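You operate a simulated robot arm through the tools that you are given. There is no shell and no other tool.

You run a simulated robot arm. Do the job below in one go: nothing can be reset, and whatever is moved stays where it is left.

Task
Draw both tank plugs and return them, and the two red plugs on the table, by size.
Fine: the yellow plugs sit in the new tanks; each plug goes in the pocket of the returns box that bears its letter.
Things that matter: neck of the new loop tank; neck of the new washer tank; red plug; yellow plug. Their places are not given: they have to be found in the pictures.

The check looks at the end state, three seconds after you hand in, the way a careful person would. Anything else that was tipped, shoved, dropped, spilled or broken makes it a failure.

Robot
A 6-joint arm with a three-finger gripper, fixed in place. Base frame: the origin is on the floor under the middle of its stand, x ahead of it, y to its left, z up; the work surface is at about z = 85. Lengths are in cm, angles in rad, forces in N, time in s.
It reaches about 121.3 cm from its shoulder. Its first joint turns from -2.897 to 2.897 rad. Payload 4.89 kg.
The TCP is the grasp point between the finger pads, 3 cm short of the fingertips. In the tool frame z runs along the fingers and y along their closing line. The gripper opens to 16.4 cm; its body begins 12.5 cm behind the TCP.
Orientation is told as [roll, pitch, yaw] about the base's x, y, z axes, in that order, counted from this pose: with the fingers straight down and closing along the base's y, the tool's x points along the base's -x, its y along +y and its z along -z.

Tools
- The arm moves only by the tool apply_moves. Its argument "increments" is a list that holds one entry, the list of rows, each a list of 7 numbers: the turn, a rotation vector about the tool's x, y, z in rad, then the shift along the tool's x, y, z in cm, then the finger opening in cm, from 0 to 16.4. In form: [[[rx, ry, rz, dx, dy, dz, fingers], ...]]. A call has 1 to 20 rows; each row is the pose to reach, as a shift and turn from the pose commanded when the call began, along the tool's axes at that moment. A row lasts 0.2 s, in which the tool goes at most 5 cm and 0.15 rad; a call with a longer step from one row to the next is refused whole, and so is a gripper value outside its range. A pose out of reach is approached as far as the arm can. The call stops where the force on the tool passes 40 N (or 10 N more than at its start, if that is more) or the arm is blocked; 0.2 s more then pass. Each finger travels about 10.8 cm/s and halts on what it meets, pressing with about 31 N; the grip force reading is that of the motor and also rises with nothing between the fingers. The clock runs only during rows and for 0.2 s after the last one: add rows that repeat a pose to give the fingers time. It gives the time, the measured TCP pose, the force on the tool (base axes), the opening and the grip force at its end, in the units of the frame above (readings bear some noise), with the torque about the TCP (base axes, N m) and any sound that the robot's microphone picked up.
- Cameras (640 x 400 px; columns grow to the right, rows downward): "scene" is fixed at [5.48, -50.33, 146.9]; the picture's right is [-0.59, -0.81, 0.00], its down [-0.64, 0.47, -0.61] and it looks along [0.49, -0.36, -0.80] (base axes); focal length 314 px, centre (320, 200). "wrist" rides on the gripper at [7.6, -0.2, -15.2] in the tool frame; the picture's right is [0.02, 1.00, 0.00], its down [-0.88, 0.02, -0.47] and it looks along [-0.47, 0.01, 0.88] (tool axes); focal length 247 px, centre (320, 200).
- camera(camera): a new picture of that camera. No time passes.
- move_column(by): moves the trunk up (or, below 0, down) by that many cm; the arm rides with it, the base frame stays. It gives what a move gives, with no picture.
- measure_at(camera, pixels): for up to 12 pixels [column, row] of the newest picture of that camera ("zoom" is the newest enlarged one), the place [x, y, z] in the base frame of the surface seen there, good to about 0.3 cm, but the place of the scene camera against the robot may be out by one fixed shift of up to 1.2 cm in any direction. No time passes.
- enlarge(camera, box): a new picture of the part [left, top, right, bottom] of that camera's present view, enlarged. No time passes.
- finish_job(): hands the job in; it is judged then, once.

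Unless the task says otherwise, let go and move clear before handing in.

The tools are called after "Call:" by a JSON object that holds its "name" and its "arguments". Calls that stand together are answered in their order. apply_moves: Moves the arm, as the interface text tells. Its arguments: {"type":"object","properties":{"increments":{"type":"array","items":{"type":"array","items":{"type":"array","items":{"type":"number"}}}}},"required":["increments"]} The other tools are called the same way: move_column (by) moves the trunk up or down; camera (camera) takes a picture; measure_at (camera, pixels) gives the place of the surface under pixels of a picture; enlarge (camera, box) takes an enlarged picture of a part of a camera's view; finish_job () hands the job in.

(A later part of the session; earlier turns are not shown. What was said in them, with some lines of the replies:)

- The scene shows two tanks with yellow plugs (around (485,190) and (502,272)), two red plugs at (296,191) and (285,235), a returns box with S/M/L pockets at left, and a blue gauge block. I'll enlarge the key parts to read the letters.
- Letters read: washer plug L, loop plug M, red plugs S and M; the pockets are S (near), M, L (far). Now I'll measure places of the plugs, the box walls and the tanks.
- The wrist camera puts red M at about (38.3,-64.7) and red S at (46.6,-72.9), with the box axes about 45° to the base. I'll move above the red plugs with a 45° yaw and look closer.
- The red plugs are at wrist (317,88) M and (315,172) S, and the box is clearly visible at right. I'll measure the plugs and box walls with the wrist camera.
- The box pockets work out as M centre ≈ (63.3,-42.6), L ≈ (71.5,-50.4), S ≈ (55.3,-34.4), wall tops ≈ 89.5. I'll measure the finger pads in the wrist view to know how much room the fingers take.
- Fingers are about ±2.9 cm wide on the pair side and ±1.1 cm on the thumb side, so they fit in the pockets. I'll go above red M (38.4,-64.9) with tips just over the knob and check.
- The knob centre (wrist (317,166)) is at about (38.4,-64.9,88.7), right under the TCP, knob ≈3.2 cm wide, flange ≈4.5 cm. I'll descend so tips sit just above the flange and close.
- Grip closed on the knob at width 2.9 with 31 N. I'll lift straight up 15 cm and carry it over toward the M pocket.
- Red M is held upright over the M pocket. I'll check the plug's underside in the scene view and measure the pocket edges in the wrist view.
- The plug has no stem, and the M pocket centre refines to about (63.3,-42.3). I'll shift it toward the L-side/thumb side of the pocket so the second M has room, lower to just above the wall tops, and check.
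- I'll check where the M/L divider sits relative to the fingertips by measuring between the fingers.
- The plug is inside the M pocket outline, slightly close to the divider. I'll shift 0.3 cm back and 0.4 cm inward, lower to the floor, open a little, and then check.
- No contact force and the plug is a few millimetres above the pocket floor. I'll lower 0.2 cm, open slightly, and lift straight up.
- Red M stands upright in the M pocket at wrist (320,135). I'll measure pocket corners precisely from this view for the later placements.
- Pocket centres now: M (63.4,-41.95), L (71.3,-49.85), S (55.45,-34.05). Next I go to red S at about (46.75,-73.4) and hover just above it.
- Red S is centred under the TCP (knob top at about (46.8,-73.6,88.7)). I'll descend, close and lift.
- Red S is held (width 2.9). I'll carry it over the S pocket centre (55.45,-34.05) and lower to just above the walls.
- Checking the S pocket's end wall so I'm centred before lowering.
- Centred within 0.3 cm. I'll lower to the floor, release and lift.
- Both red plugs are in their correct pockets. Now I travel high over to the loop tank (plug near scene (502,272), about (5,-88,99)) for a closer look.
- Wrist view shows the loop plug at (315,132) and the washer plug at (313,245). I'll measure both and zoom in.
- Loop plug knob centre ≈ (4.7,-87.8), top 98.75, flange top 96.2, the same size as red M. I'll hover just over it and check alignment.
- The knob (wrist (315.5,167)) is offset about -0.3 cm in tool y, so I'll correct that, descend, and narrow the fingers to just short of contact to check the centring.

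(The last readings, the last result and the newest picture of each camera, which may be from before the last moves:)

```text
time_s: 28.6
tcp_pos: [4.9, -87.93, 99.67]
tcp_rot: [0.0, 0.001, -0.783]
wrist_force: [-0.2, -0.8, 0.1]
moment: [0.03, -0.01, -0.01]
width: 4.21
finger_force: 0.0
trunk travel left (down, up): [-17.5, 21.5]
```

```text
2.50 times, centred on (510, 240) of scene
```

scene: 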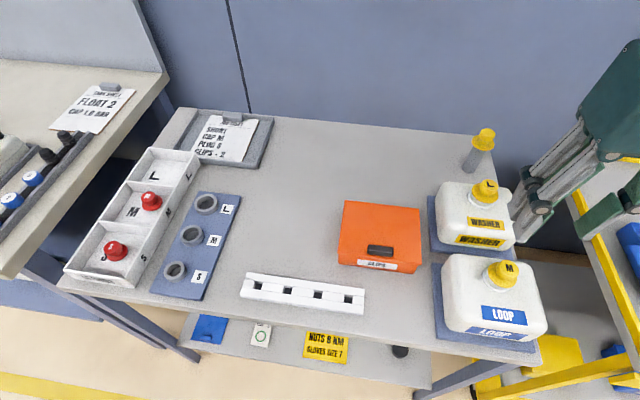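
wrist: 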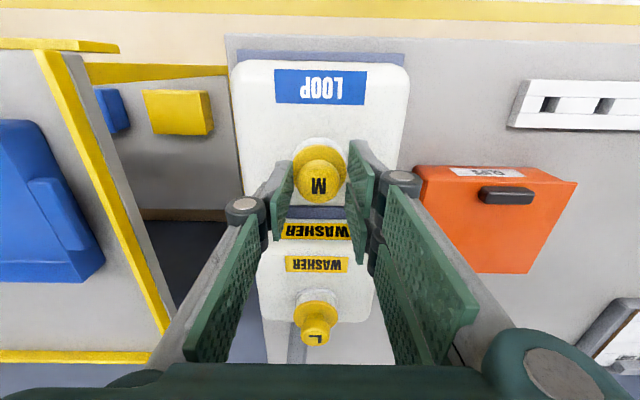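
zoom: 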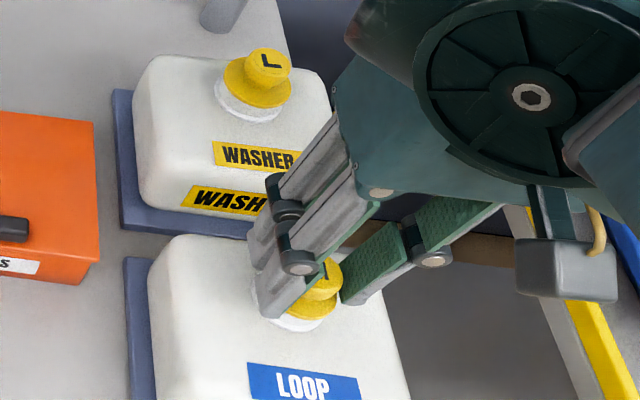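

Knob centre is about 0.13 cm toward the thumb from the pad midline. I'll shift that much and close.

Call:
{"name": "apply_moves", "arguments": {"increments": [[[0, 0, 0, 0, -0.13, 0, 4.2], [0, 0, 0, 0, -0.13, 0, 3.5], [0, 0, 0, 0, -0.13, 0, 3.0], [0, 0, 0, 0, -0.13, 0, 2.4], [0, 0, 0, 0, -0.13, 0, 2], [0, 0, 0, 0, -0.13, 0, 2]]]}}

Call:
{"name": "camera", "arguments": {"camera": "wrist"}}

```text
time_s: 30.0
tcp_pos: [4.67, -88.08, 99.65]
tcp_rot: [0.0, -0.001, -0.782]
wrist_force: [-2.0, -1.4, 0.3]
moment: [-0.04, 0.09, 0.01]
width: 2.88
finger_force: 30.7
trunk travel left (down, up): [-17.5, 21.5]
```

```text
taken
```

wrist: 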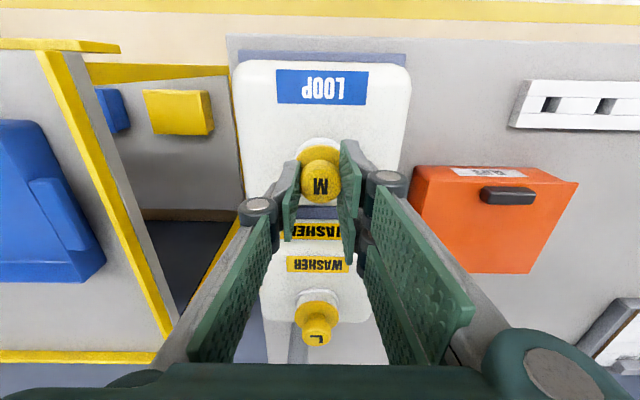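

Gripped (width 2.88) with only ~2 N side force. I'll draw upward slowly, 0.3 cm at first, and read the force.

Call:
{"name": "apply_moves", "arguments": {"increments": [[[0, 0, 0, 0, 0, -0.15, 2], [0, 0, 0, 0, 0, -0.3, 2], [0, 0, 0, 0, 0, -0.3, 2]]]}}

Call:
{"name": "camera", "arguments": {"camera": "wrist"}}

Call:
{"name": "enlarge", "arguments": {"camera": "scene", "box": [430, 160, 590, 340]}}

```text
time_s: 30.8
tcp_pos: [4.66, -88.13, 99.94]
tcp_rot: [0.0, 0.001, -0.783]
wrist_force: [0.1, -0.5, -1.5]
moment: [0.0, 0.0, -0.01]
width: 2.9
finger_force: 30.7
trunk travel left (down, up): [-17.5, 21.5]
```

```text
taken
```

wrist: 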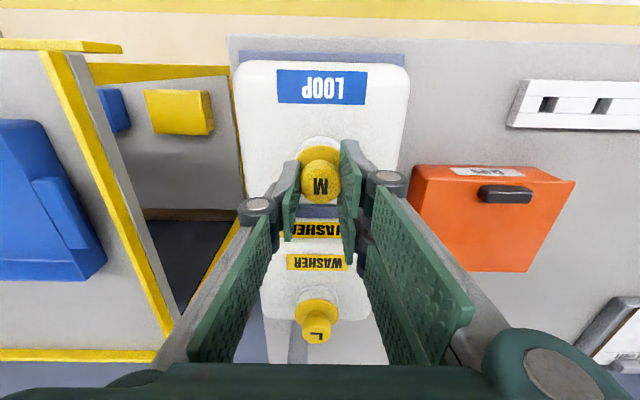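

```text
2.22 times, centred on (510, 250) of scene
```

zoom: 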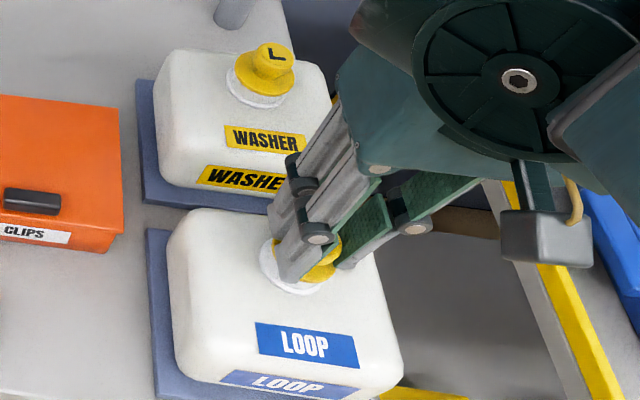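

Only 1.5 N of pull so far. I'll continue drawing up slowly to 2 cm and check whether the tank stays put.

Call:
{"name": "apply_moves", "arguments": {"increments": [[[0, 0, 0, 0, 0, -0.4, 2], [0, 0, 0, 0, 0, -0.8, 2], [0, 0, 0, 0, 0, -1.2, 2], [0, 0, 0, 0, 0, -1.7, 2], [0, 0, 0, 0, 0, -1.7, 2]]]}}

Call:
{"name": "camera", "arguments": {"camera": "wrist"}}

Call:
{"name": "enlarge", "arguments": {"camera": "scene", "box": [430, 160, 590, 340]}}

```text
time_s: 32.0
tcp_pos: [4.71, -88.14, 101.63]
tcp_rot: [0.001, 0.0, -0.784]
wrist_force: [-0.4, -0.3, -0.6]
moment: [0.0, 0.01, -0.01]
width: 2.88
finger_force: 31.3
trunk travel left (down, up): [-17.5, 21.5]
```

```text
taken
```

wrist: 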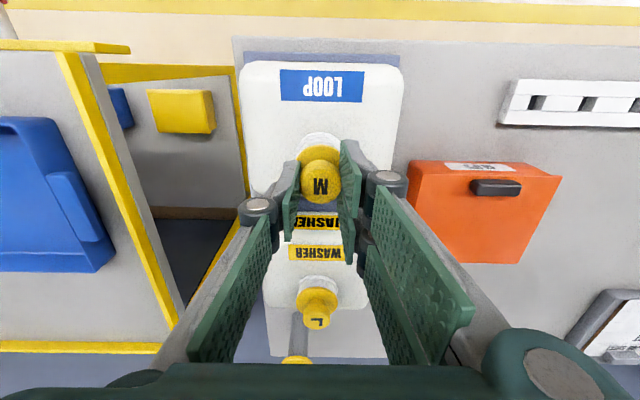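

```text
2.22 times, centred on (510, 250) of scene
```

zoom: 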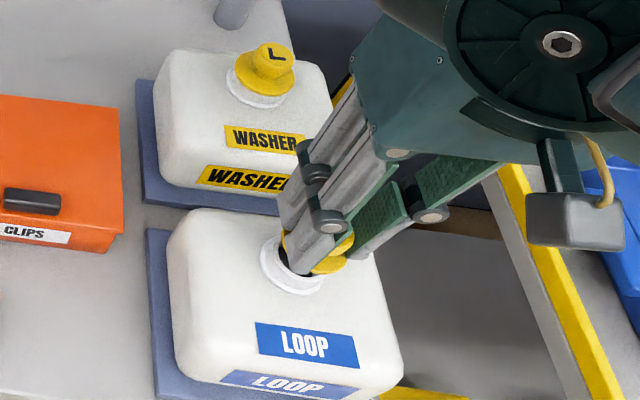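

The loop tank stayed put and the neck opening is showing, so the plug came out freely. I'll lift it well clear and look at its underside.

Call:
{"name": "apply_moves", "arguments": {"increments": [[[0, 0, 0, 0, 0, -2, 2], [0, 0, 0, 0, 0, -5, 2], [0, 0, 0, 0, 0, -9, 2], [0, 0, 0, 0, 0, -12, 2], [0, 0, 0, 0, 0, -12, 2]]]}}

Call:
{"name": "camera", "arguments": {"camera": "scene"}}

Call:
{"name": "enlarge", "arguments": {"camera": "scene", "box": [460, 150, 620, 310]}}

Call:
{"name": "camera", "arguments": {"camera": "wrist"}}

```text
time_s: 33.2
tcp_pos: [4.65, -87.96, 113.64]
tcp_rot: [0.001, 0.0, -0.784]
wrist_force: [0.0, 0.8, -0.6]
moment: [-0.08, -0.01, 0.01]
width: 2.88
finger_force: 31.0
trunk travel left (down, up): [-17.5, 21.5]
```

```text
taken
```

scene: 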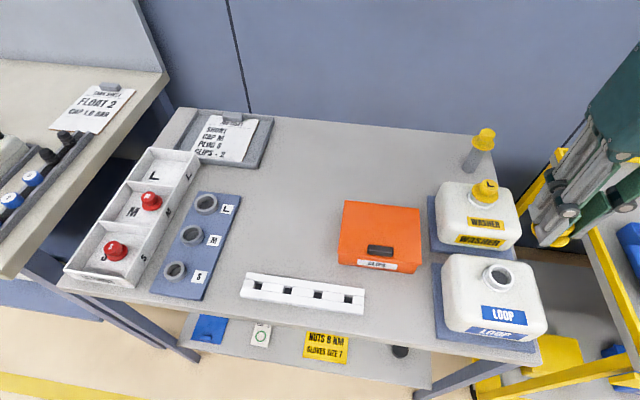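

```text
2.50 times, centred on (540, 230) of scene
```

zoom: 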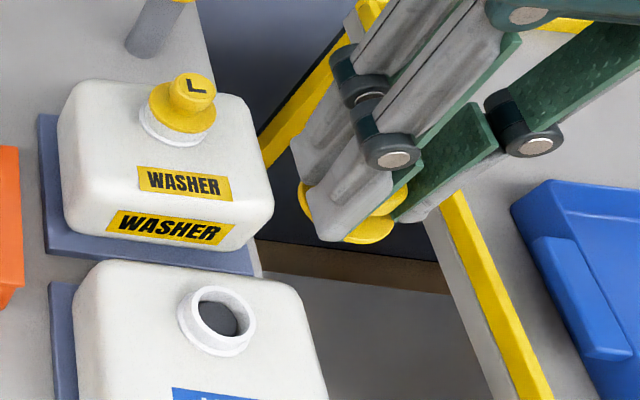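

```text
taken
```

wrist: 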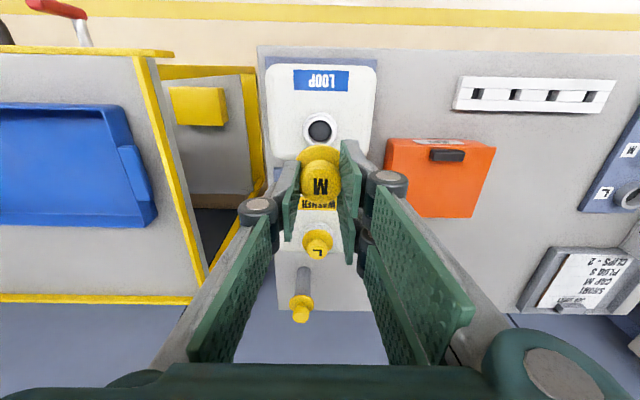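

The loop plug is out and the tank is undisturbed. I'll carry it over to the second spot in the M pocket (62.7,-39.55), high.

Call:
{"name": "apply_moves", "arguments": {"increments": [[[0, 0, 0, -0.4, 4.4, 0, 2], [0, 0, 0, -0.8, 8.8, 0, 2], [0, 0, 0, -1.2, 13.2, 0, 2], [0, 0, 0, -1.6, 17.6, 0, 2], [0, 0, 0, -2, 22, 0, 2], [0, 0, 0, -2.4, 26.4, 0, 2], [0, 0, 0, -2.8, 30.8, 0, 2], [0, 0, 0, -3.2, 35.2, 0, 2], [0, 0, 0, -3.6, 39.6, 0, 2], [0, 0, 0, -4, 44, 0, 2], [0, 0, 0, -4.4, 48.4, 0, 2], [0, 0, 0, -4.8, 52.8, 0, 2], [0, 0, 0, -5.2, 57.2, 0, 2], [0, 0, 0, -5.6, 61.6, 0, 2], [0, 0, 0, -6, 66, 0, 2], [0, 0, 0, -6.4, 70.4, 1, 2], [0, 0, 0, -6.75, 74.5, 3, 2], [0, 0, 0, -6.75, 75.3, 7, 2], [0, 0, 0, -6.75, 75.3, 9, 2], [0, 0, 0, -6.75, 75.3, 9, 2]]]}}

Call:
{"name": "camera", "arguments": {"camera": "wrist"}}

Call:
{"name": "camera", "arguments": {"camera": "scene"}}

Call:
{"name": "enlarge", "arguments": {"camera": "scene", "box": [40, 100, 200, 260]}}

```text
time_s: 37.4
tcp_pos: [62.56, -39.39, 104.64]
tcp_rot: [0.001, 0.001, -0.785]
wrist_force: [0.4, 0.6, 0.1]
moment: [-0.04, 0.07, -0.01]
width: 2.9
finger_force: 31.0
trunk travel left (down, up): [-17.5, 21.5]
```

```text
taken
```

wrist: 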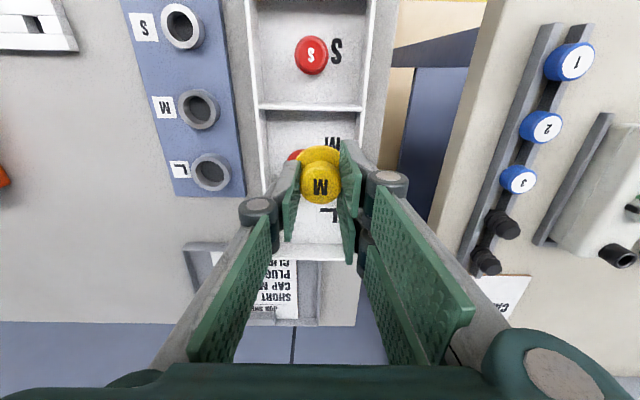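

```text
taken
```

scene: 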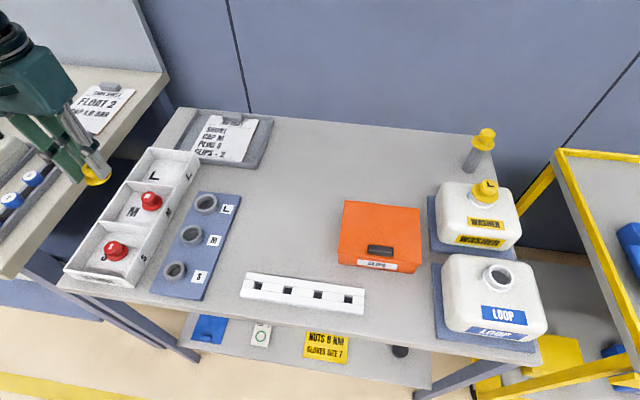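

```text
2.50 times, centred on (120, 180) of scene
```

zoom: 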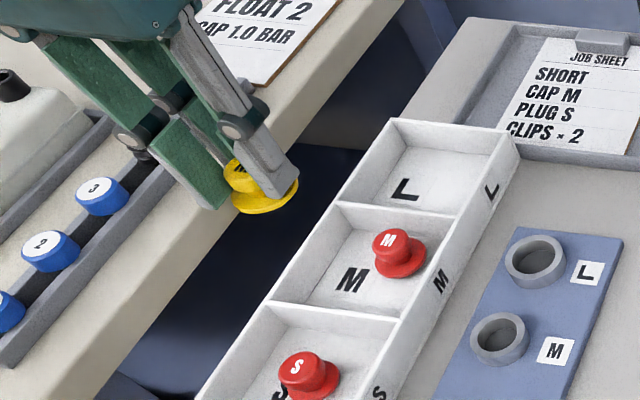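

Zooming on the yellow plug to see if there's a stem beneath the flange, and measuring the red M and S/M divider in the wrist view.

Call:
{"name": "enlarge", "arguments": {"camera": "scene", "box": [80, 150, 130, 195]}}

Call:
{"name": "measure_at", "arguments": {"camera": "wrist", "pixels": [[260, 106], [362, 108], [320, 107], [293, 156], [270, 160], [360, 130], [340, 130], [275, 120], [325, 240]]}}

Call:
{"name": "measure_at", "arguments": {"camera": "scene", "pixels": [[85, 183], [95, 186], [105, 180], [151, 197], [151, 206], [142, 203], [161, 202], [134, 211]]}}

```text
8.89 times, centred on (105, 172) of scene
```

zoom: 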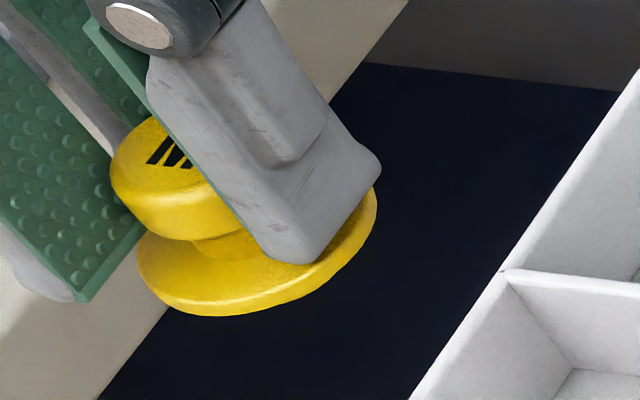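

```text
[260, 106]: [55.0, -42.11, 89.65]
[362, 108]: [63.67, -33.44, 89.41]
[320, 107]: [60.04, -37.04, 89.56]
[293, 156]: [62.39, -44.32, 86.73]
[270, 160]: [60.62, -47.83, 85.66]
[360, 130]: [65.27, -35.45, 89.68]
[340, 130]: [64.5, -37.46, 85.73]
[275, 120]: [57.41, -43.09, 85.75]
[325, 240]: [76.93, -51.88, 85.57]
```

```text
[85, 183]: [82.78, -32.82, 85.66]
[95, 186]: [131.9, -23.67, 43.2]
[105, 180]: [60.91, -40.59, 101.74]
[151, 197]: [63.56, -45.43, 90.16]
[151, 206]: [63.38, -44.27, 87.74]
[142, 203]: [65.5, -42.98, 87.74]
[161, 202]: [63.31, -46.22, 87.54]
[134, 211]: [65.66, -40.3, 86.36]
```

The yellow M has the same shape as the red one. I'll nudge the target slightly off the S/M divider and lower to just above the walls for a check.

Call:
{"name": "apply_moves", "arguments": {"increments": [[[0, 0, 0, -0.2, 0.3, 3, 2], [0, 0, 0, -0.2, 0.3, 6, 2], [0, 0, 0, -0.2, 0.3, 9.2, 2], [0, 0, 0, -0.2, 0.3, 9.2, 2]]]}}

Call:
{"name": "camera", "arguments": {"camera": "wrist"}}

Call:
{"name": "enlarge", "arguments": {"camera": "wrist", "box": [240, 60, 420, 260]}}

Call:
{"name": "enlarge", "arguments": {"camera": "scene", "box": [60, 130, 220, 270]}}

```text
time_s: 38.4
tcp_pos: [63.1, -39.49, 95.41]
tcp_rot: [-0.001, 0.0, -0.786]
wrist_force: [1.2, -0.5, -0.1]
moment: [0.05, 0.11, 0.0]
width: 2.89
finger_force: 31.2
trunk travel left (down, up): [-17.5, 21.5]
```

```text
taken
```

wrist: 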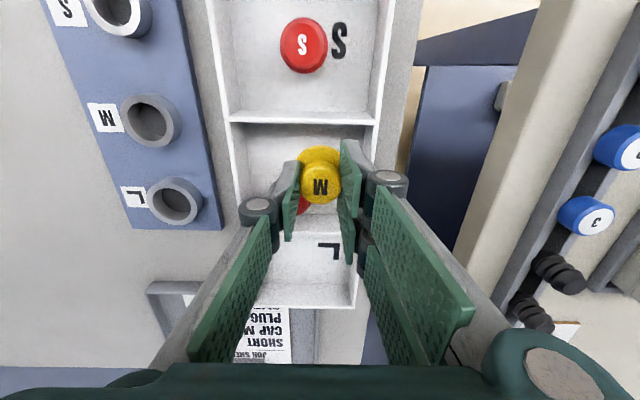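

```text
2.00 times, centred on (330, 160) of wrist
```

zoom: 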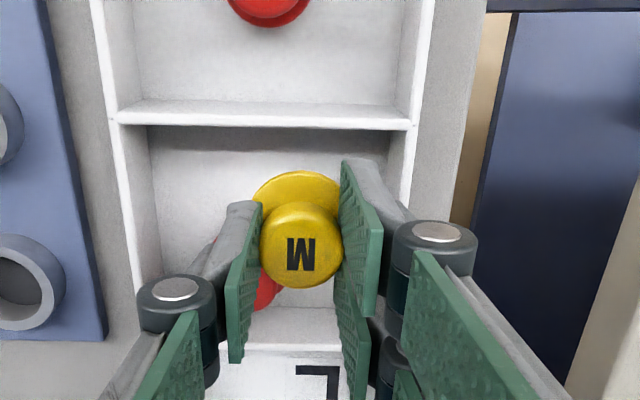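

```text
2.86 times, centred on (140, 200) of scene
```

zoom: 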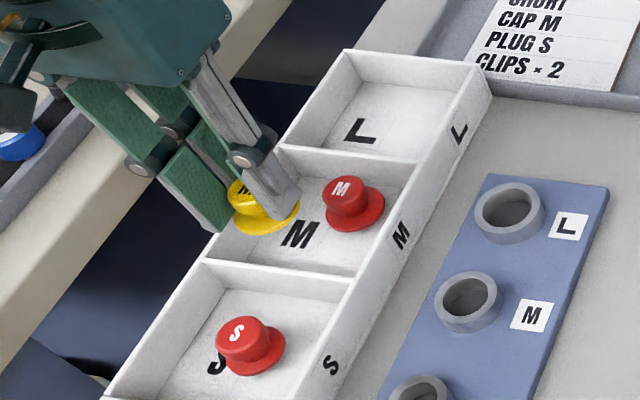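

Alignment is good: yellow M is clear of red M, the divider and the walls. I'll lower in stages.

Call:
{"name": "apply_moves", "arguments": {"increments": [[[0, 0, 0, 0, 0, 2, 2], [0, 0, 0, 0, 0, 3.5, 2], [0, 0, 0, 0, 0, 4.4, 2], [0, 0, 0, 0, 0, 4.4, 2]]]}}

Call:
{"name": "camera", "arguments": {"camera": "wrist"}}

Call:
{"name": "enlarge", "arguments": {"camera": "scene", "box": [90, 160, 190, 250]}}

```text
time_s: 39.4
tcp_pos: [62.98, -39.45, 90.93]
tcp_rot: [-0.001, 0.0, -0.784]
wrist_force: [-0.3, 0.1, 0.1]
moment: [-0.02, -0.04, -0.01]
width: 2.86
finger_force: 31.0
trunk travel left (down, up): [-17.5, 21.5]
```

```text
taken
```

wrist: 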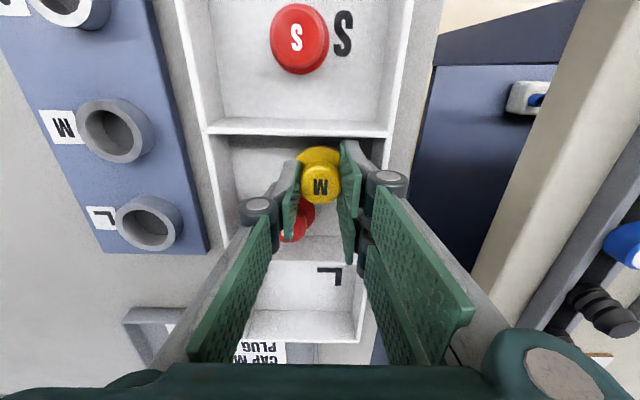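

```text
4.44 times, centred on (140, 205) of scene
```

zoom: 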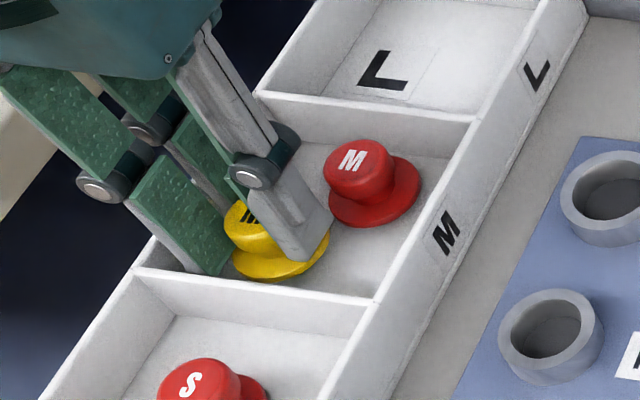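

No contact yet; the plug is close to the floor. I'll lower another 0.6 cm, release, and lift straight up.

Call:
{"name": "apply_moves", "arguments": {"increments": [[[0, 0, 0, 0, 0, 0.3, 2], [0, 0, 0, 0, 0, 0.6, 2], [0, 0, 0, 0, 0, 0.6, 2], [0, 0, 0, 0, 0, 0.6, 3.6], [0, 0, 0, 0, 0, 0.6, 4.6], [0, 0, 0, 0, 0, 0.6, 4.6], [0, 0, 0, 0, 0, -1, 4.6], [0, 0, 0, 0, 0, -4, 4.6], [0, 0, 0, 0, 0, -8, 5], [0, 0, 0, 0, 0, -12, 7], [0, 0, 0, 0, 0, -16, 7], [0, 0, 0, 0, 0, -16, 7]]]}}

Call:
{"name": "camera", "arguments": {"camera": "wrist"}}

Call:
{"name": "enlarge", "arguments": {"camera": "scene", "box": [60, 130, 220, 270]}}

```text
time_s: 42.0
tcp_pos: [62.95, -39.52, 107.23]
tcp_rot: [0.0, -0.001, -0.783]
wrist_force: [-0.7, 0.6, -0.7]
moment: [-0.02, -0.07, -0.02]
width: 7.0
finger_force: 0.1
trunk travel left (down, up): [-17.5, 21.5]
```

```text
taken
```

wrist: 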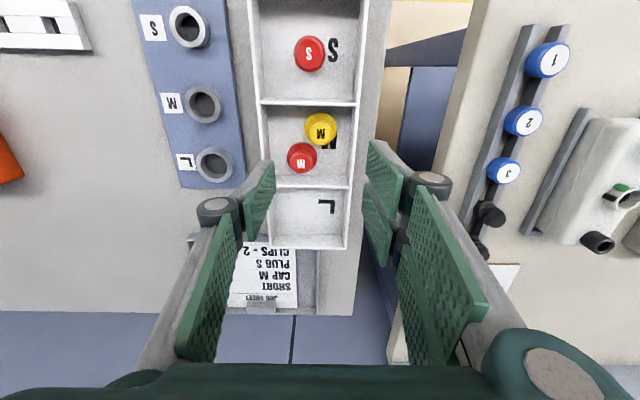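

```text
2.86 times, centred on (140, 200) of scene
```

zoom: 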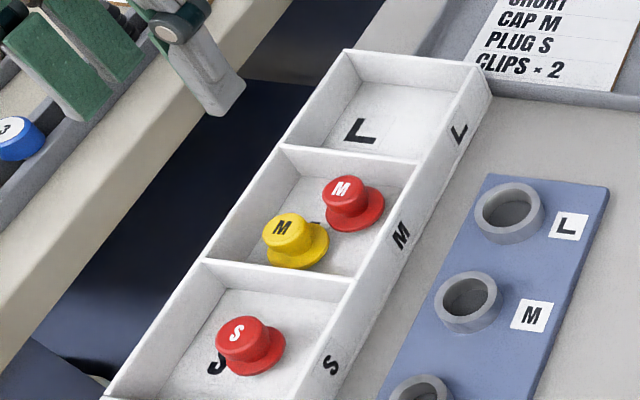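

Both M plugs stand upright in the M pocket. Now I go high over to the washer plug at about (17,-100).

Call:
{"name": "apply_moves", "arguments": {"increments": [[[0, 0, 0, -0.5, -3.5, -2, 7], [0, 0, 0, -1.0, -7.5, -4, 7], [0, 0, 0, -1.6, -11.8, -5, 7], [0, 0, 0, -2.2, -16.2, -6, 7], [0, 0, 0, -2.8, -20.6, -6, 7], [0, 0, 0, -3.4, -25, -6, 7], [0, 0, 0, -4.0, -29.4, -6, 7], [0, 0, 0, -4.6, -33.8, -6, 7], [0, 0, 0, -5.2, -38.2, -6, 7], [0, 0, 0, -5.8, -42.6, -6, 7], [0, 0, 0, -6.4, -47, -6, 7], [0, 0, 0, -7.0, -51.4, -6, 7], [0, 0, 0, -7.6, -55.8, -6, 7], [0, 0, 0, -8.2, -60.2, -6, 7], [0, 0, 0, -8.8, -64.6, -6, 7], [0, 0, 0, -9.4, -69, -6, 7], [0, 0, 0, -9.9, -72.5, -6, 7], [0, 0, 0, -10.2, -75.2, -6, 7], [0, 0, 0, -10.2, -75.2, -6, 7]]]}}

Call:
{"name": "camera", "arguments": {"camera": "wrist"}}

Call:
{"name": "enlarge", "arguments": {"camera": "wrist", "box": [260, 80, 380, 200]}}

Call:
{"name": "measure_at", "arguments": {"camera": "wrist", "pixels": [[315, 138], [306, 136], [324, 136], [315, 117], [298, 130], [332, 130], [315, 145]]}}

```text
time_s: 46.0
tcp_pos: [17.08, -99.96, 113.05]
tcp_rot: [-0.001, 0.0, -0.783]
wrist_force: [0.0, 0.1, -0.1]
moment: [0.04, -0.02, -0.01]
width: 7.0
finger_force: 0.0
trunk travel left (down, up): [-17.5, 21.5]
```

```text
taken
```

wrist: 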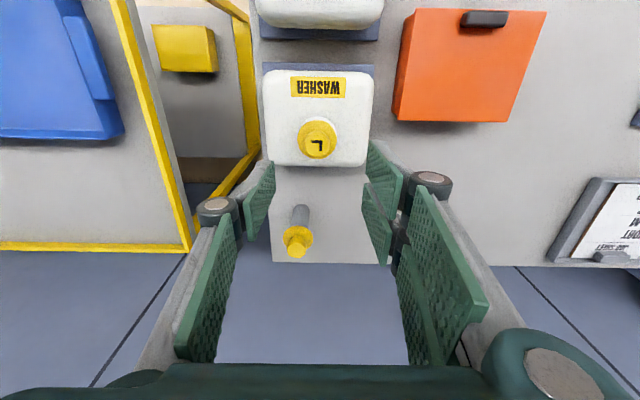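

```text
3.33 times, centred on (320, 140) of wrist
```

zoom: 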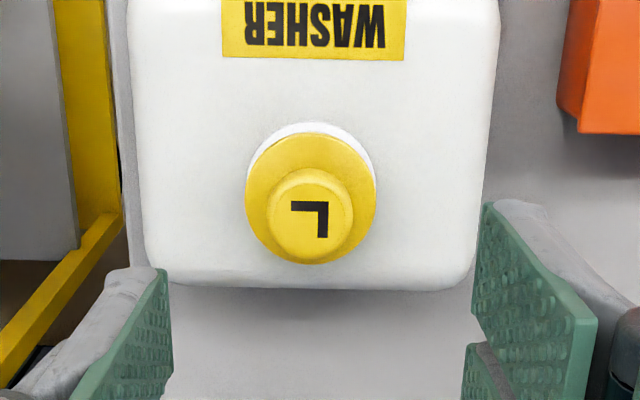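

```text
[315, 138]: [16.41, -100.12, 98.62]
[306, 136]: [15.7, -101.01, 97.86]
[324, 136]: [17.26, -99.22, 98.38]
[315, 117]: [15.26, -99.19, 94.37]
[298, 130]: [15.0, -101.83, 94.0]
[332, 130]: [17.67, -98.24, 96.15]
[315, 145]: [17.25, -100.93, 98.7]
```

The L knob (wrist (317,145)) is at about (17.25,-100.65,98.7), flange ≈5.1 cm. I'll hover lower and refine.

Call:
{"name": "apply_moves", "arguments": {"increments": [[[0, 0, 0, -0.3, -0.2, 4, 7], [0, 0, 0, -0.61, -0.38, 8, 7], [0, 0, 0, -0.61, -0.38, 9, 7], [0, 0, 0, -0.61, -0.38, 9, 7]]]}}

Call:
{"name": "camera", "arguments": {"camera": "wrist"}}

Call:
{"name": "enlarge", "arguments": {"camera": "wrist", "box": [240, 110, 400, 210]}}

Call:
{"name": "measure_at", "arguments": {"camera": "wrist", "pixels": [[317, 165], [309, 165], [325, 165], [317, 173], [317, 157], [317, 138], [296, 150], [339, 150]]}}

```text
time_s: 47.0
tcp_pos: [17.11, -100.65, 104.01]
tcp_rot: [0.0, -0.001, -0.783]
wrist_force: [-0.6, -0.9, -0.8]
moment: [0.1, 0.03, 0.01]
width: 7.02
finger_force: 0.1
trunk travel left (down, up): [-17.5, 21.5]
```

```text
taken
```

wrist: 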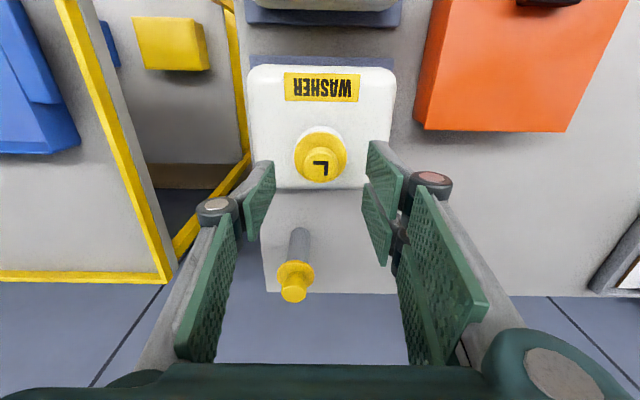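

```text
4.00 times, centred on (320, 160) of wrist
```

zoom: 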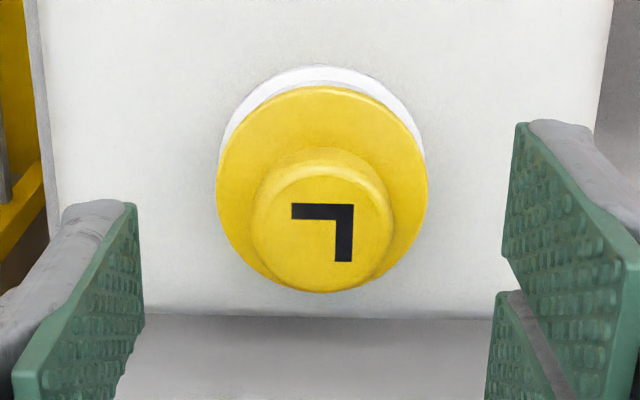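

```text
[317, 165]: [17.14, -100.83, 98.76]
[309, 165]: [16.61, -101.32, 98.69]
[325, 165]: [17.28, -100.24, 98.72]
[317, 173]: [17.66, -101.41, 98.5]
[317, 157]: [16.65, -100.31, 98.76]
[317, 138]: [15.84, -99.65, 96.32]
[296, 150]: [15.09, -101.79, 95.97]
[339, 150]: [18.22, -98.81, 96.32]
```

The L knob is centred between the fingers (zoom (322,228)). I'll descend and narrow to just short of contact.

Call:
{"name": "apply_moves", "arguments": {"increments": [[[0, 0, 0, -0.15, 0.03, 0, 7], [0, 0, 0, -0.15, 0.03, 2.2, 7], [0, 0, 0, -0.15, 0.03, 4.3, 7], [0, 0, 0, -0.15, 0.03, 4.3, 5.5], [0, 0, 0, -0.15, 0.03, 4.3, 4.2], [0, 0, 0, -0.15, 0.03, 4.3, 4.2]]]}}

Call:
{"name": "camera", "arguments": {"camera": "wrist"}}

Call:
{"name": "enlarge", "arguments": {"camera": "wrist", "box": [260, 130, 380, 210]}}

```text
time_s: 48.4
tcp_pos: [17.33, -100.7, 99.84]
tcp_rot: [0.0, 0.0, -0.783]
wrist_force: [0.6, -0.5, 0.0]
moment: [0.0, 0.02, 0.0]
width: 4.2
finger_force: 0.0
trunk travel left (down, up): [-17.5, 21.5]
```

```text
taken
```

wrist: 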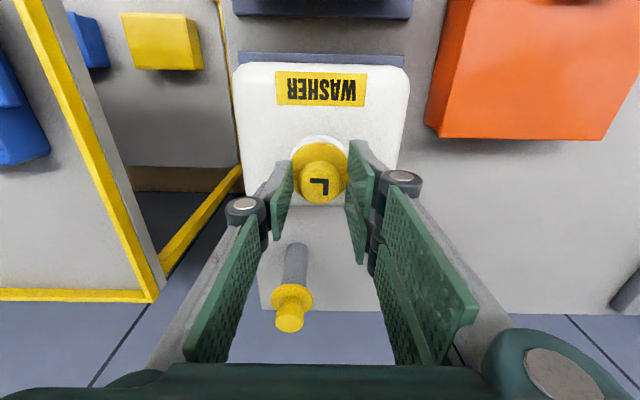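

```text
5.00 times, centred on (320, 170) of wrist
```

zoom: 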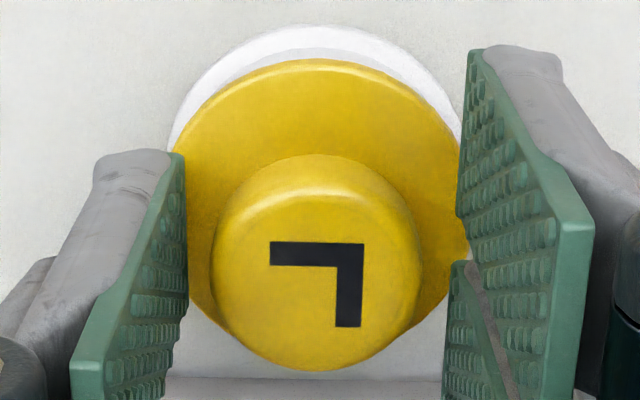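

Knob is centred within 0.05 cm. I'll close and then draw slowly.

Call:
{"name": "apply_moves", "arguments": {"increments": [[[0, 0, 0, 0, -0.05, 0, 4.2], [0, 0, 0, 0, -0.05, 0, 3.5], [0, 0, 0, 0, -0.05, 0, 3.0], [0, 0, 0, 0, -0.05, 0, 2.4], [0, 0, 0, 0, -0.05, 0, 2], [0, 0, 0, 0, -0.05, 0, 2], [0, 0, 0, 0, -0.05, -0.15, 2], [0, 0, 0, 0, -0.05, -0.3, 2], [0, 0, 0, 0, -0.05, -0.3, 2]]]}}

Call:
{"name": "camera", "arguments": {"camera": "wrist"}}

Call:
{"name": "camera", "arguments": {"camera": "scene"}}

```text
time_s: 50.4
tcp_pos: [17.31, -100.73, 100.06]
tcp_rot: [0.0, 0.0, -0.785]
wrist_force: [-0.5, 0.2, 0.0]
moment: [0.01, 0.01, 0.04]
width: 2.89
finger_force: 30.9
trunk travel left (down, up): [-17.5, 21.5]
```

```text
taken
```

wrist: 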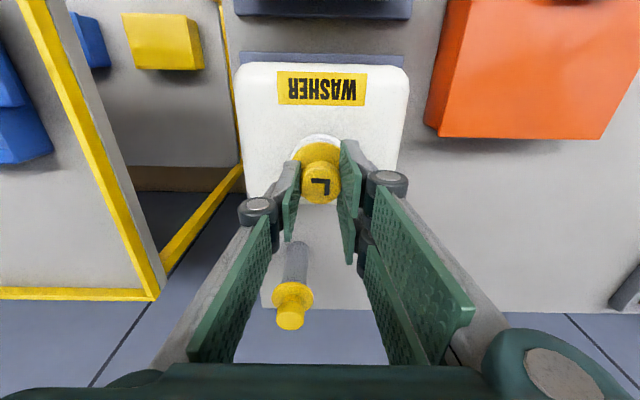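

```text
taken
```

scene: 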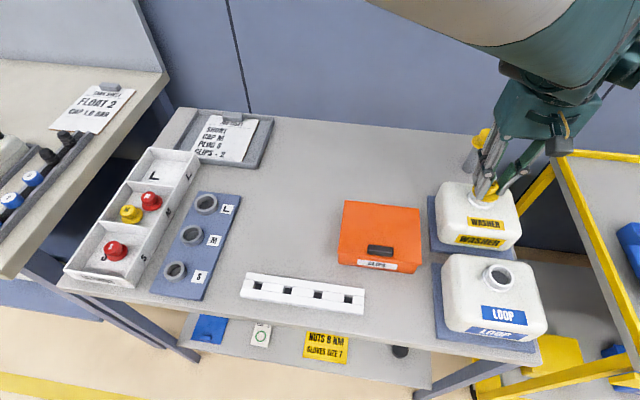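

Gripped without side force and no resistance at 0.3 cm. I'll keep drawing straight up slowly.

Call:
{"name": "apply_moves", "arguments": {"increments": [[[0, 0, 0, 0, 0, -0.4, 2], [0, 0, 0, 0, 0, -0.8, 2], [0, 0, 0, 0, 0, -1.2, 2], [0, 0, 0, 0, 0, -1.7, 2], [0, 0, 0, 0, 0, -1.7, 2]]]}}

Call:
{"name": "camera", "arguments": {"camera": "wrist"}}

Call:
{"name": "enlarge", "arguments": {"camera": "scene", "box": [420, 110, 560, 260]}}

```text
time_s: 51.6
tcp_pos: [17.33, -100.81, 101.84]
tcp_rot: [0.001, 0.0, -0.784]
wrist_force: [0.1, 0.0, 0.2]
moment: [-0.03, 0.02, 0.01]
width: 2.89
finger_force: 31.0
trunk travel left (down, up): [-17.5, 21.5]
```

```text
taken
```

wrist: 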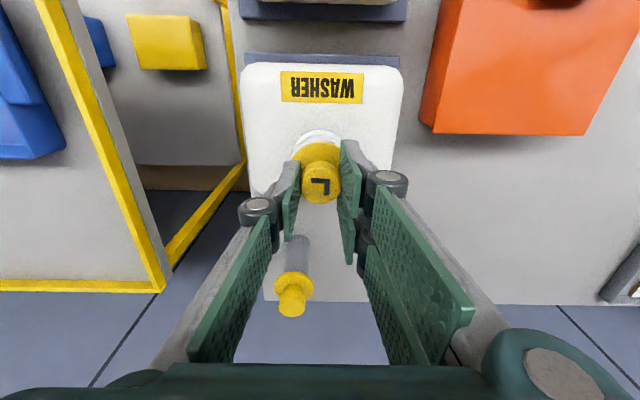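

```text
2.67 times, centred on (490, 185) of scene
```

zoom: 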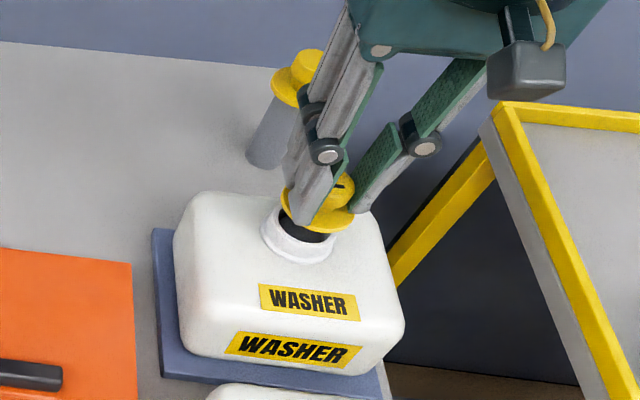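

The washer plug is out and the tank stayed put. I'll lift clear and carry it to the L pocket centre (71.3,-49.85).

Call:
{"name": "apply_moves", "arguments": {"increments": [[[0, 0, 0, 0, 0, -4, 2], [0, 0, 0, 0, 0, -8, 2], [0, 0, 0, 0, 0, -12, 2], [0, 0, 0, -0.1, 4.5, -12, 2], [0, 0, 0, -0.3, 9, -12, 2], [0, 0, 0, -0.4, 13.5, -12, 2], [0, 0, 0, -0.5, 18, -12, 2], [0, 0, 0, -0.7, 22.5, -12, 2], [0, 0, 0, -0.8, 27, -12, 2], [0, 0, 0, -0.9, 31.5, -12, 2], [0, 0, 0, -1.1, 36, -12, 2], [0, 0, 0, -1.2, 40.5, -12, 2], [0, 0, 0, -1.3, 45, -12, 2], [0, 0, 0, -1.5, 49.5, -12, 2], [0, 0, 0, -1.6, 54, -12, 2], [0, 0, 0, -1.7, 58.5, -12, 2], [0, 0, 0, -1.9, 63, -12, 2], [0, 0, 0, -2.0, 67.5, -12, 2], [0, 0, 0, -2.2, 71.5, -12, 2], [0, 0, 0, -2.2, 74.2, -11, 2]]]}}

Call:
{"name": "camera", "arguments": {"camera": "wrist"}}

Call:
{"name": "camera", "arguments": {"camera": "scene"}}

Call:
{"name": "enlarge", "arguments": {"camera": "scene", "box": [60, 60, 220, 220]}}

```text
time_s: 55.8
tcp_pos: [71.29, -49.8, 112.65]
tcp_rot: [0.0, -0.001, -0.786]
wrist_force: [-0.7, 0.1, -0.3]
moment: [0.05, -0.13, -0.01]
width: 2.9
finger_force: 30.6
trunk travel left (down, up): [-17.5, 21.5]
```

```text
taken
```

wrist: 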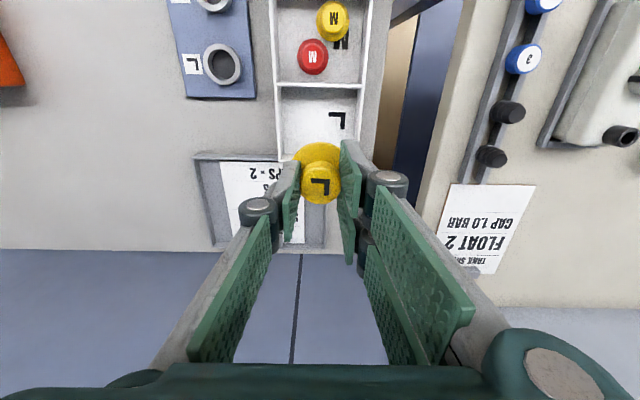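

```text
taken
```

scene: 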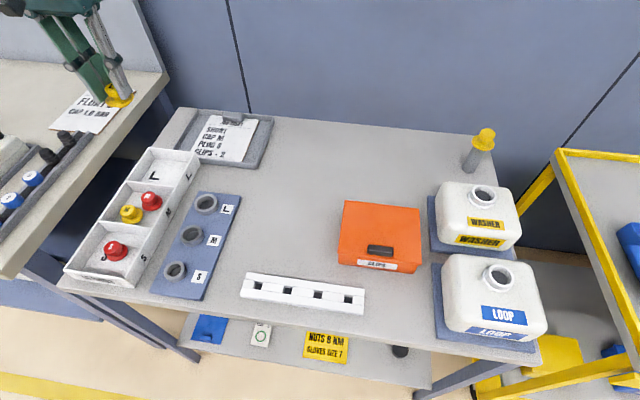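

```text
2.50 times, centred on (140, 140) of scene
```

zoom: 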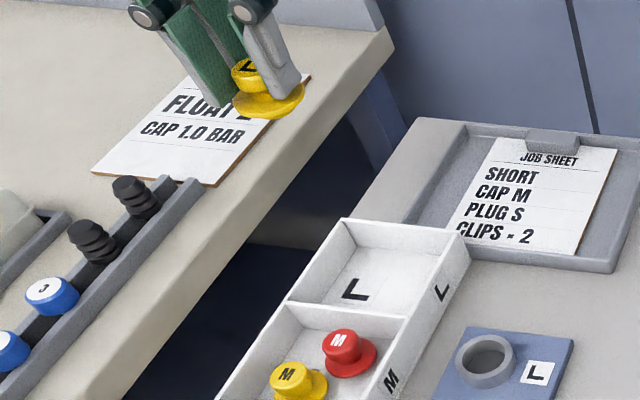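

The L plug is over the L pocket. I'll lower to just above the wall tops and check the walls.

Call:
{"name": "apply_moves", "arguments": {"increments": [[[0, 0, 0, 0, 0, 4.5, 2], [0, 0, 0, 0, 0, 9, 2], [0, 0, 0, 0, 0, 13.5, 2], [0, 0, 0, 0, 0, 17, 2], [0, 0, 0, 0, 0, 17, 2]]]}}

Call:
{"name": "camera", "arguments": {"camera": "wrist"}}

Call:
{"name": "measure_at", "arguments": {"camera": "wrist", "pixels": [[262, 62], [405, 62], [320, 62], [275, 130], [385, 130], [320, 215], [320, 225], [320, 235], [275, 180]]}}

Call:
{"name": "enlarge", "arguments": {"camera": "scene", "box": [80, 110, 220, 250]}}

Call:
{"name": "enlarge", "arguments": {"camera": "wrist", "box": [240, 30, 420, 260]}}

```text
time_s: 57.0
tcp_pos: [71.18, -49.76, 95.66]
tcp_rot: [0.002, 0.001, -0.783]
wrist_force: [0.1, -1.2, -1.0]
moment: [0.01, 0.07, -0.04]
width: 2.88
finger_force: 31.2
trunk travel left (down, up): [-17.5, 21.5]
```

```text
taken
```

wrist: 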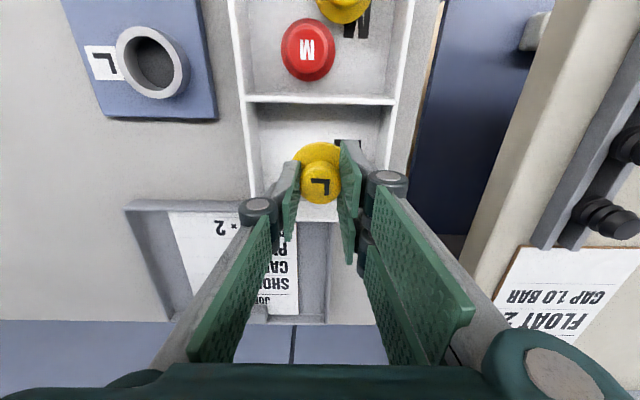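

```text
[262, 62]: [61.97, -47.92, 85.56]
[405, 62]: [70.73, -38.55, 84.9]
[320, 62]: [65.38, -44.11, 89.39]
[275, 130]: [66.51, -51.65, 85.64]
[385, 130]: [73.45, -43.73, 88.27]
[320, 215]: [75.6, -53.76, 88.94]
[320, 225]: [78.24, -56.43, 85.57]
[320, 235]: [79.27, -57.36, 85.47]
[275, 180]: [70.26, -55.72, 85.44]
```

```text
2.86 times, centred on (150, 180) of scene
```

zoom: 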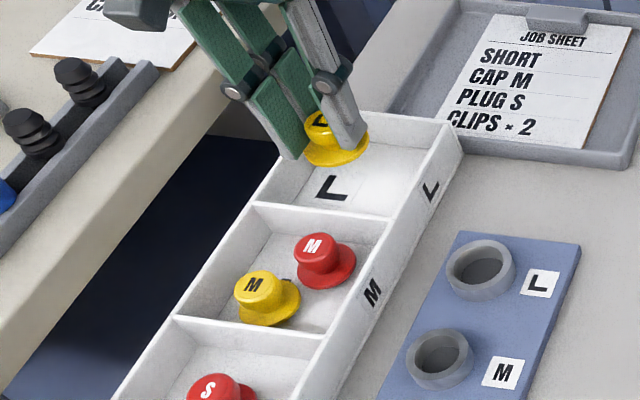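

```text
1.74 times, centred on (330, 145) of wrist
```

zoom: 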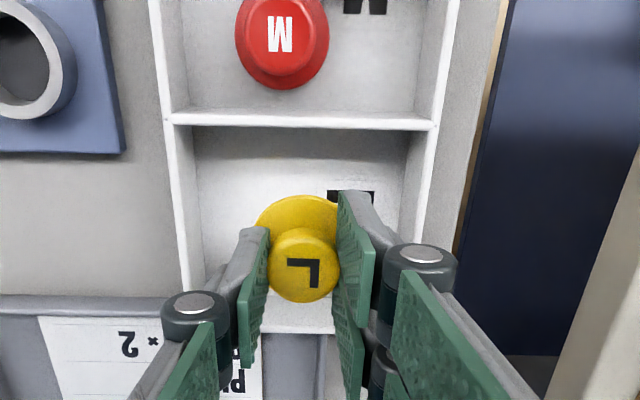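

Centred in the L pocket (≈5.5 cm from each end). I'll lower in stages to the floor.

Call:
{"name": "apply_moves", "arguments": {"increments": [[[0, 0, 0, 0, 0, 2, 2], [0, 0, 0, 0, 0, 3.6, 2], [0, 0, 0, 0, 0, 4.6, 2], [0, 0, 0, 0, 0, 4.9, 2], [0, 0, 0, 0, 0, 4.9, 2]]]}}

Call:
{"name": "enlarge", "arguments": {"camera": "scene", "box": [110, 130, 210, 220]}}

```text
time_s: 58.2
tcp_pos: [71.37, -49.78, 90.92]
tcp_rot: [0.0, 0.001, -0.784]
wrist_force: [0.2, -0.3, 0.1]
moment: [0.01, 0.0, -0.02]
width: 2.89
finger_force: 31.0
trunk travel left (down, up): [-17.5, 21.5]
```

```text
4.44 times, centred on (160, 175) of scene
```

zoom: 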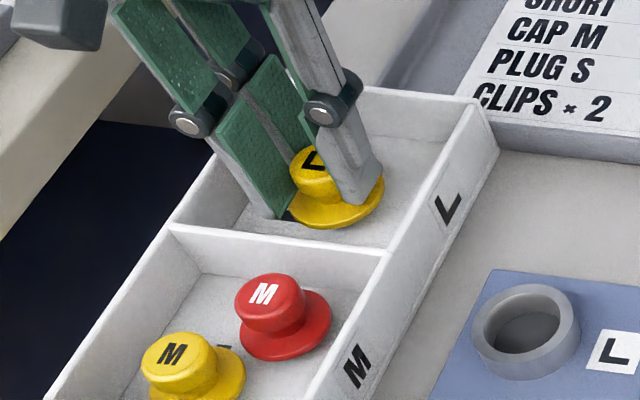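

No contact and the plug is a few millimetres above the floor. I'll lower 0.5 cm more, release, and lift clear.

Call:
{"name": "apply_moves", "arguments": {"increments": [[[0, 0, 0, 0, 0, 0.25, 2], [0, 0, 0, 0, 0, 0.5, 2], [0, 0, 0, 0, 0, 0.5, 2], [0, 0, 0, 0, 0, 0.5, 3.6], [0, 0, 0, 0, 0, 0.5, 5], [0, 0, 0, 0, 0, 0.5, 5], [0, 0, 0, 0, 0, -1, 5], [0, 0, 0, 0, 0, -4, 5], [0, 0, 0, 0, 0, -8, 5], [0, 0, 0, 0, 0, -12, 6], [0, 0, 0, 0, 0, -16, 7], [0, 0, 0, 0, 0, -20, 7], [0, 0, 0, 0, 0, -20, 7]]]}}

Call:
{"name": "camera", "arguments": {"camera": "wrist"}}

Call:
{"name": "camera", "arguments": {"camera": "scene"}}

Call:
{"name": "enlarge", "arguments": {"camera": "scene", "box": [50, 130, 220, 290]}}

Call:
{"name": "enlarge", "arguments": {"camera": "scene", "box": [410, 110, 570, 350]}}

```text
time_s: 61.0
tcp_pos: [71.34, -49.76, 110.85]
tcp_rot: [-0.001, 0.001, -0.783]
wrist_force: [0.2, 0.0, 0.2]
moment: [-0.04, -0.06, 0.06]
width: 7.02
finger_force: 0.1
trunk travel left (down, up): [-17.5, 21.5]
```

```text
taken
```

wrist: 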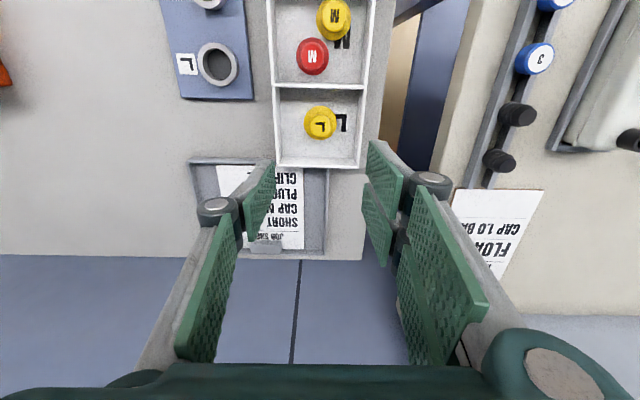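

```text
taken
```

scene: 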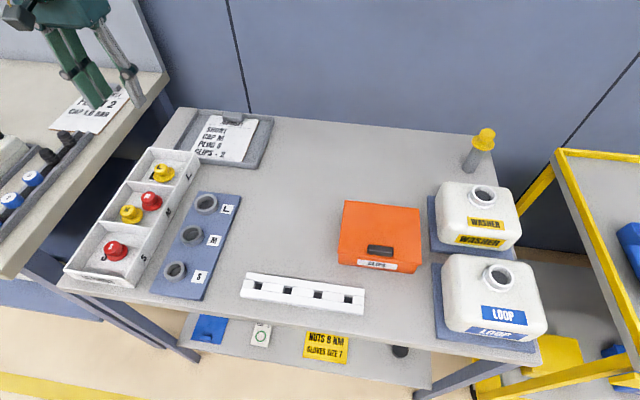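

```text
2.50 times, centred on (135, 210) of scene
```

zoom: 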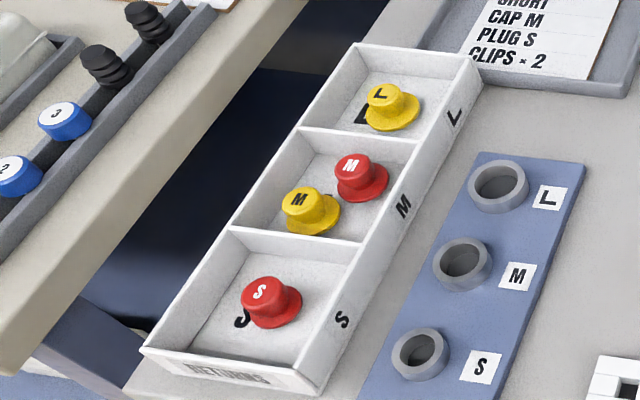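

```text
1.67 times, centred on (490, 230) of scene
```

zoom: 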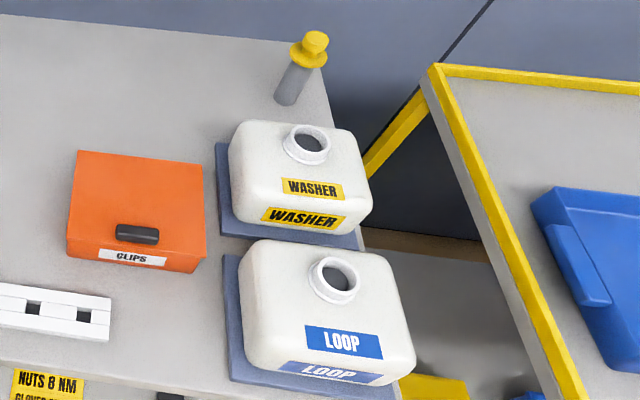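

All four plugs stand upright in the matching pockets (S red; M red and yellow; L yellow). Both tank necks are open with the tanks undisturbed, and the gripper is open and well clear above, so I'm handing in.

Call:
{"name": "finish_job", "arguments": {}}

```text
The job is handed in.
```

The job is handed in: both tank plugs are drawn, and all four plugs are in the returns-box pockets that bear their letters.

- **S pocket:** the red S plug from the table.
- **M pocket:** the red M plug from the table and the yellow M plug from the loop tank, standing side by side.
- **L pocket:** the yellow L plug from the washer tank.

In the last pictures all four plugs stand upright, both tank necks are open, and the tanks have not moved. No bumps or spills showed in the readings or pictures. The gripper was left open, well clear above the box.

I left the yellow-capped grey post behind the washer tank alone, because it is not one of the tanks.
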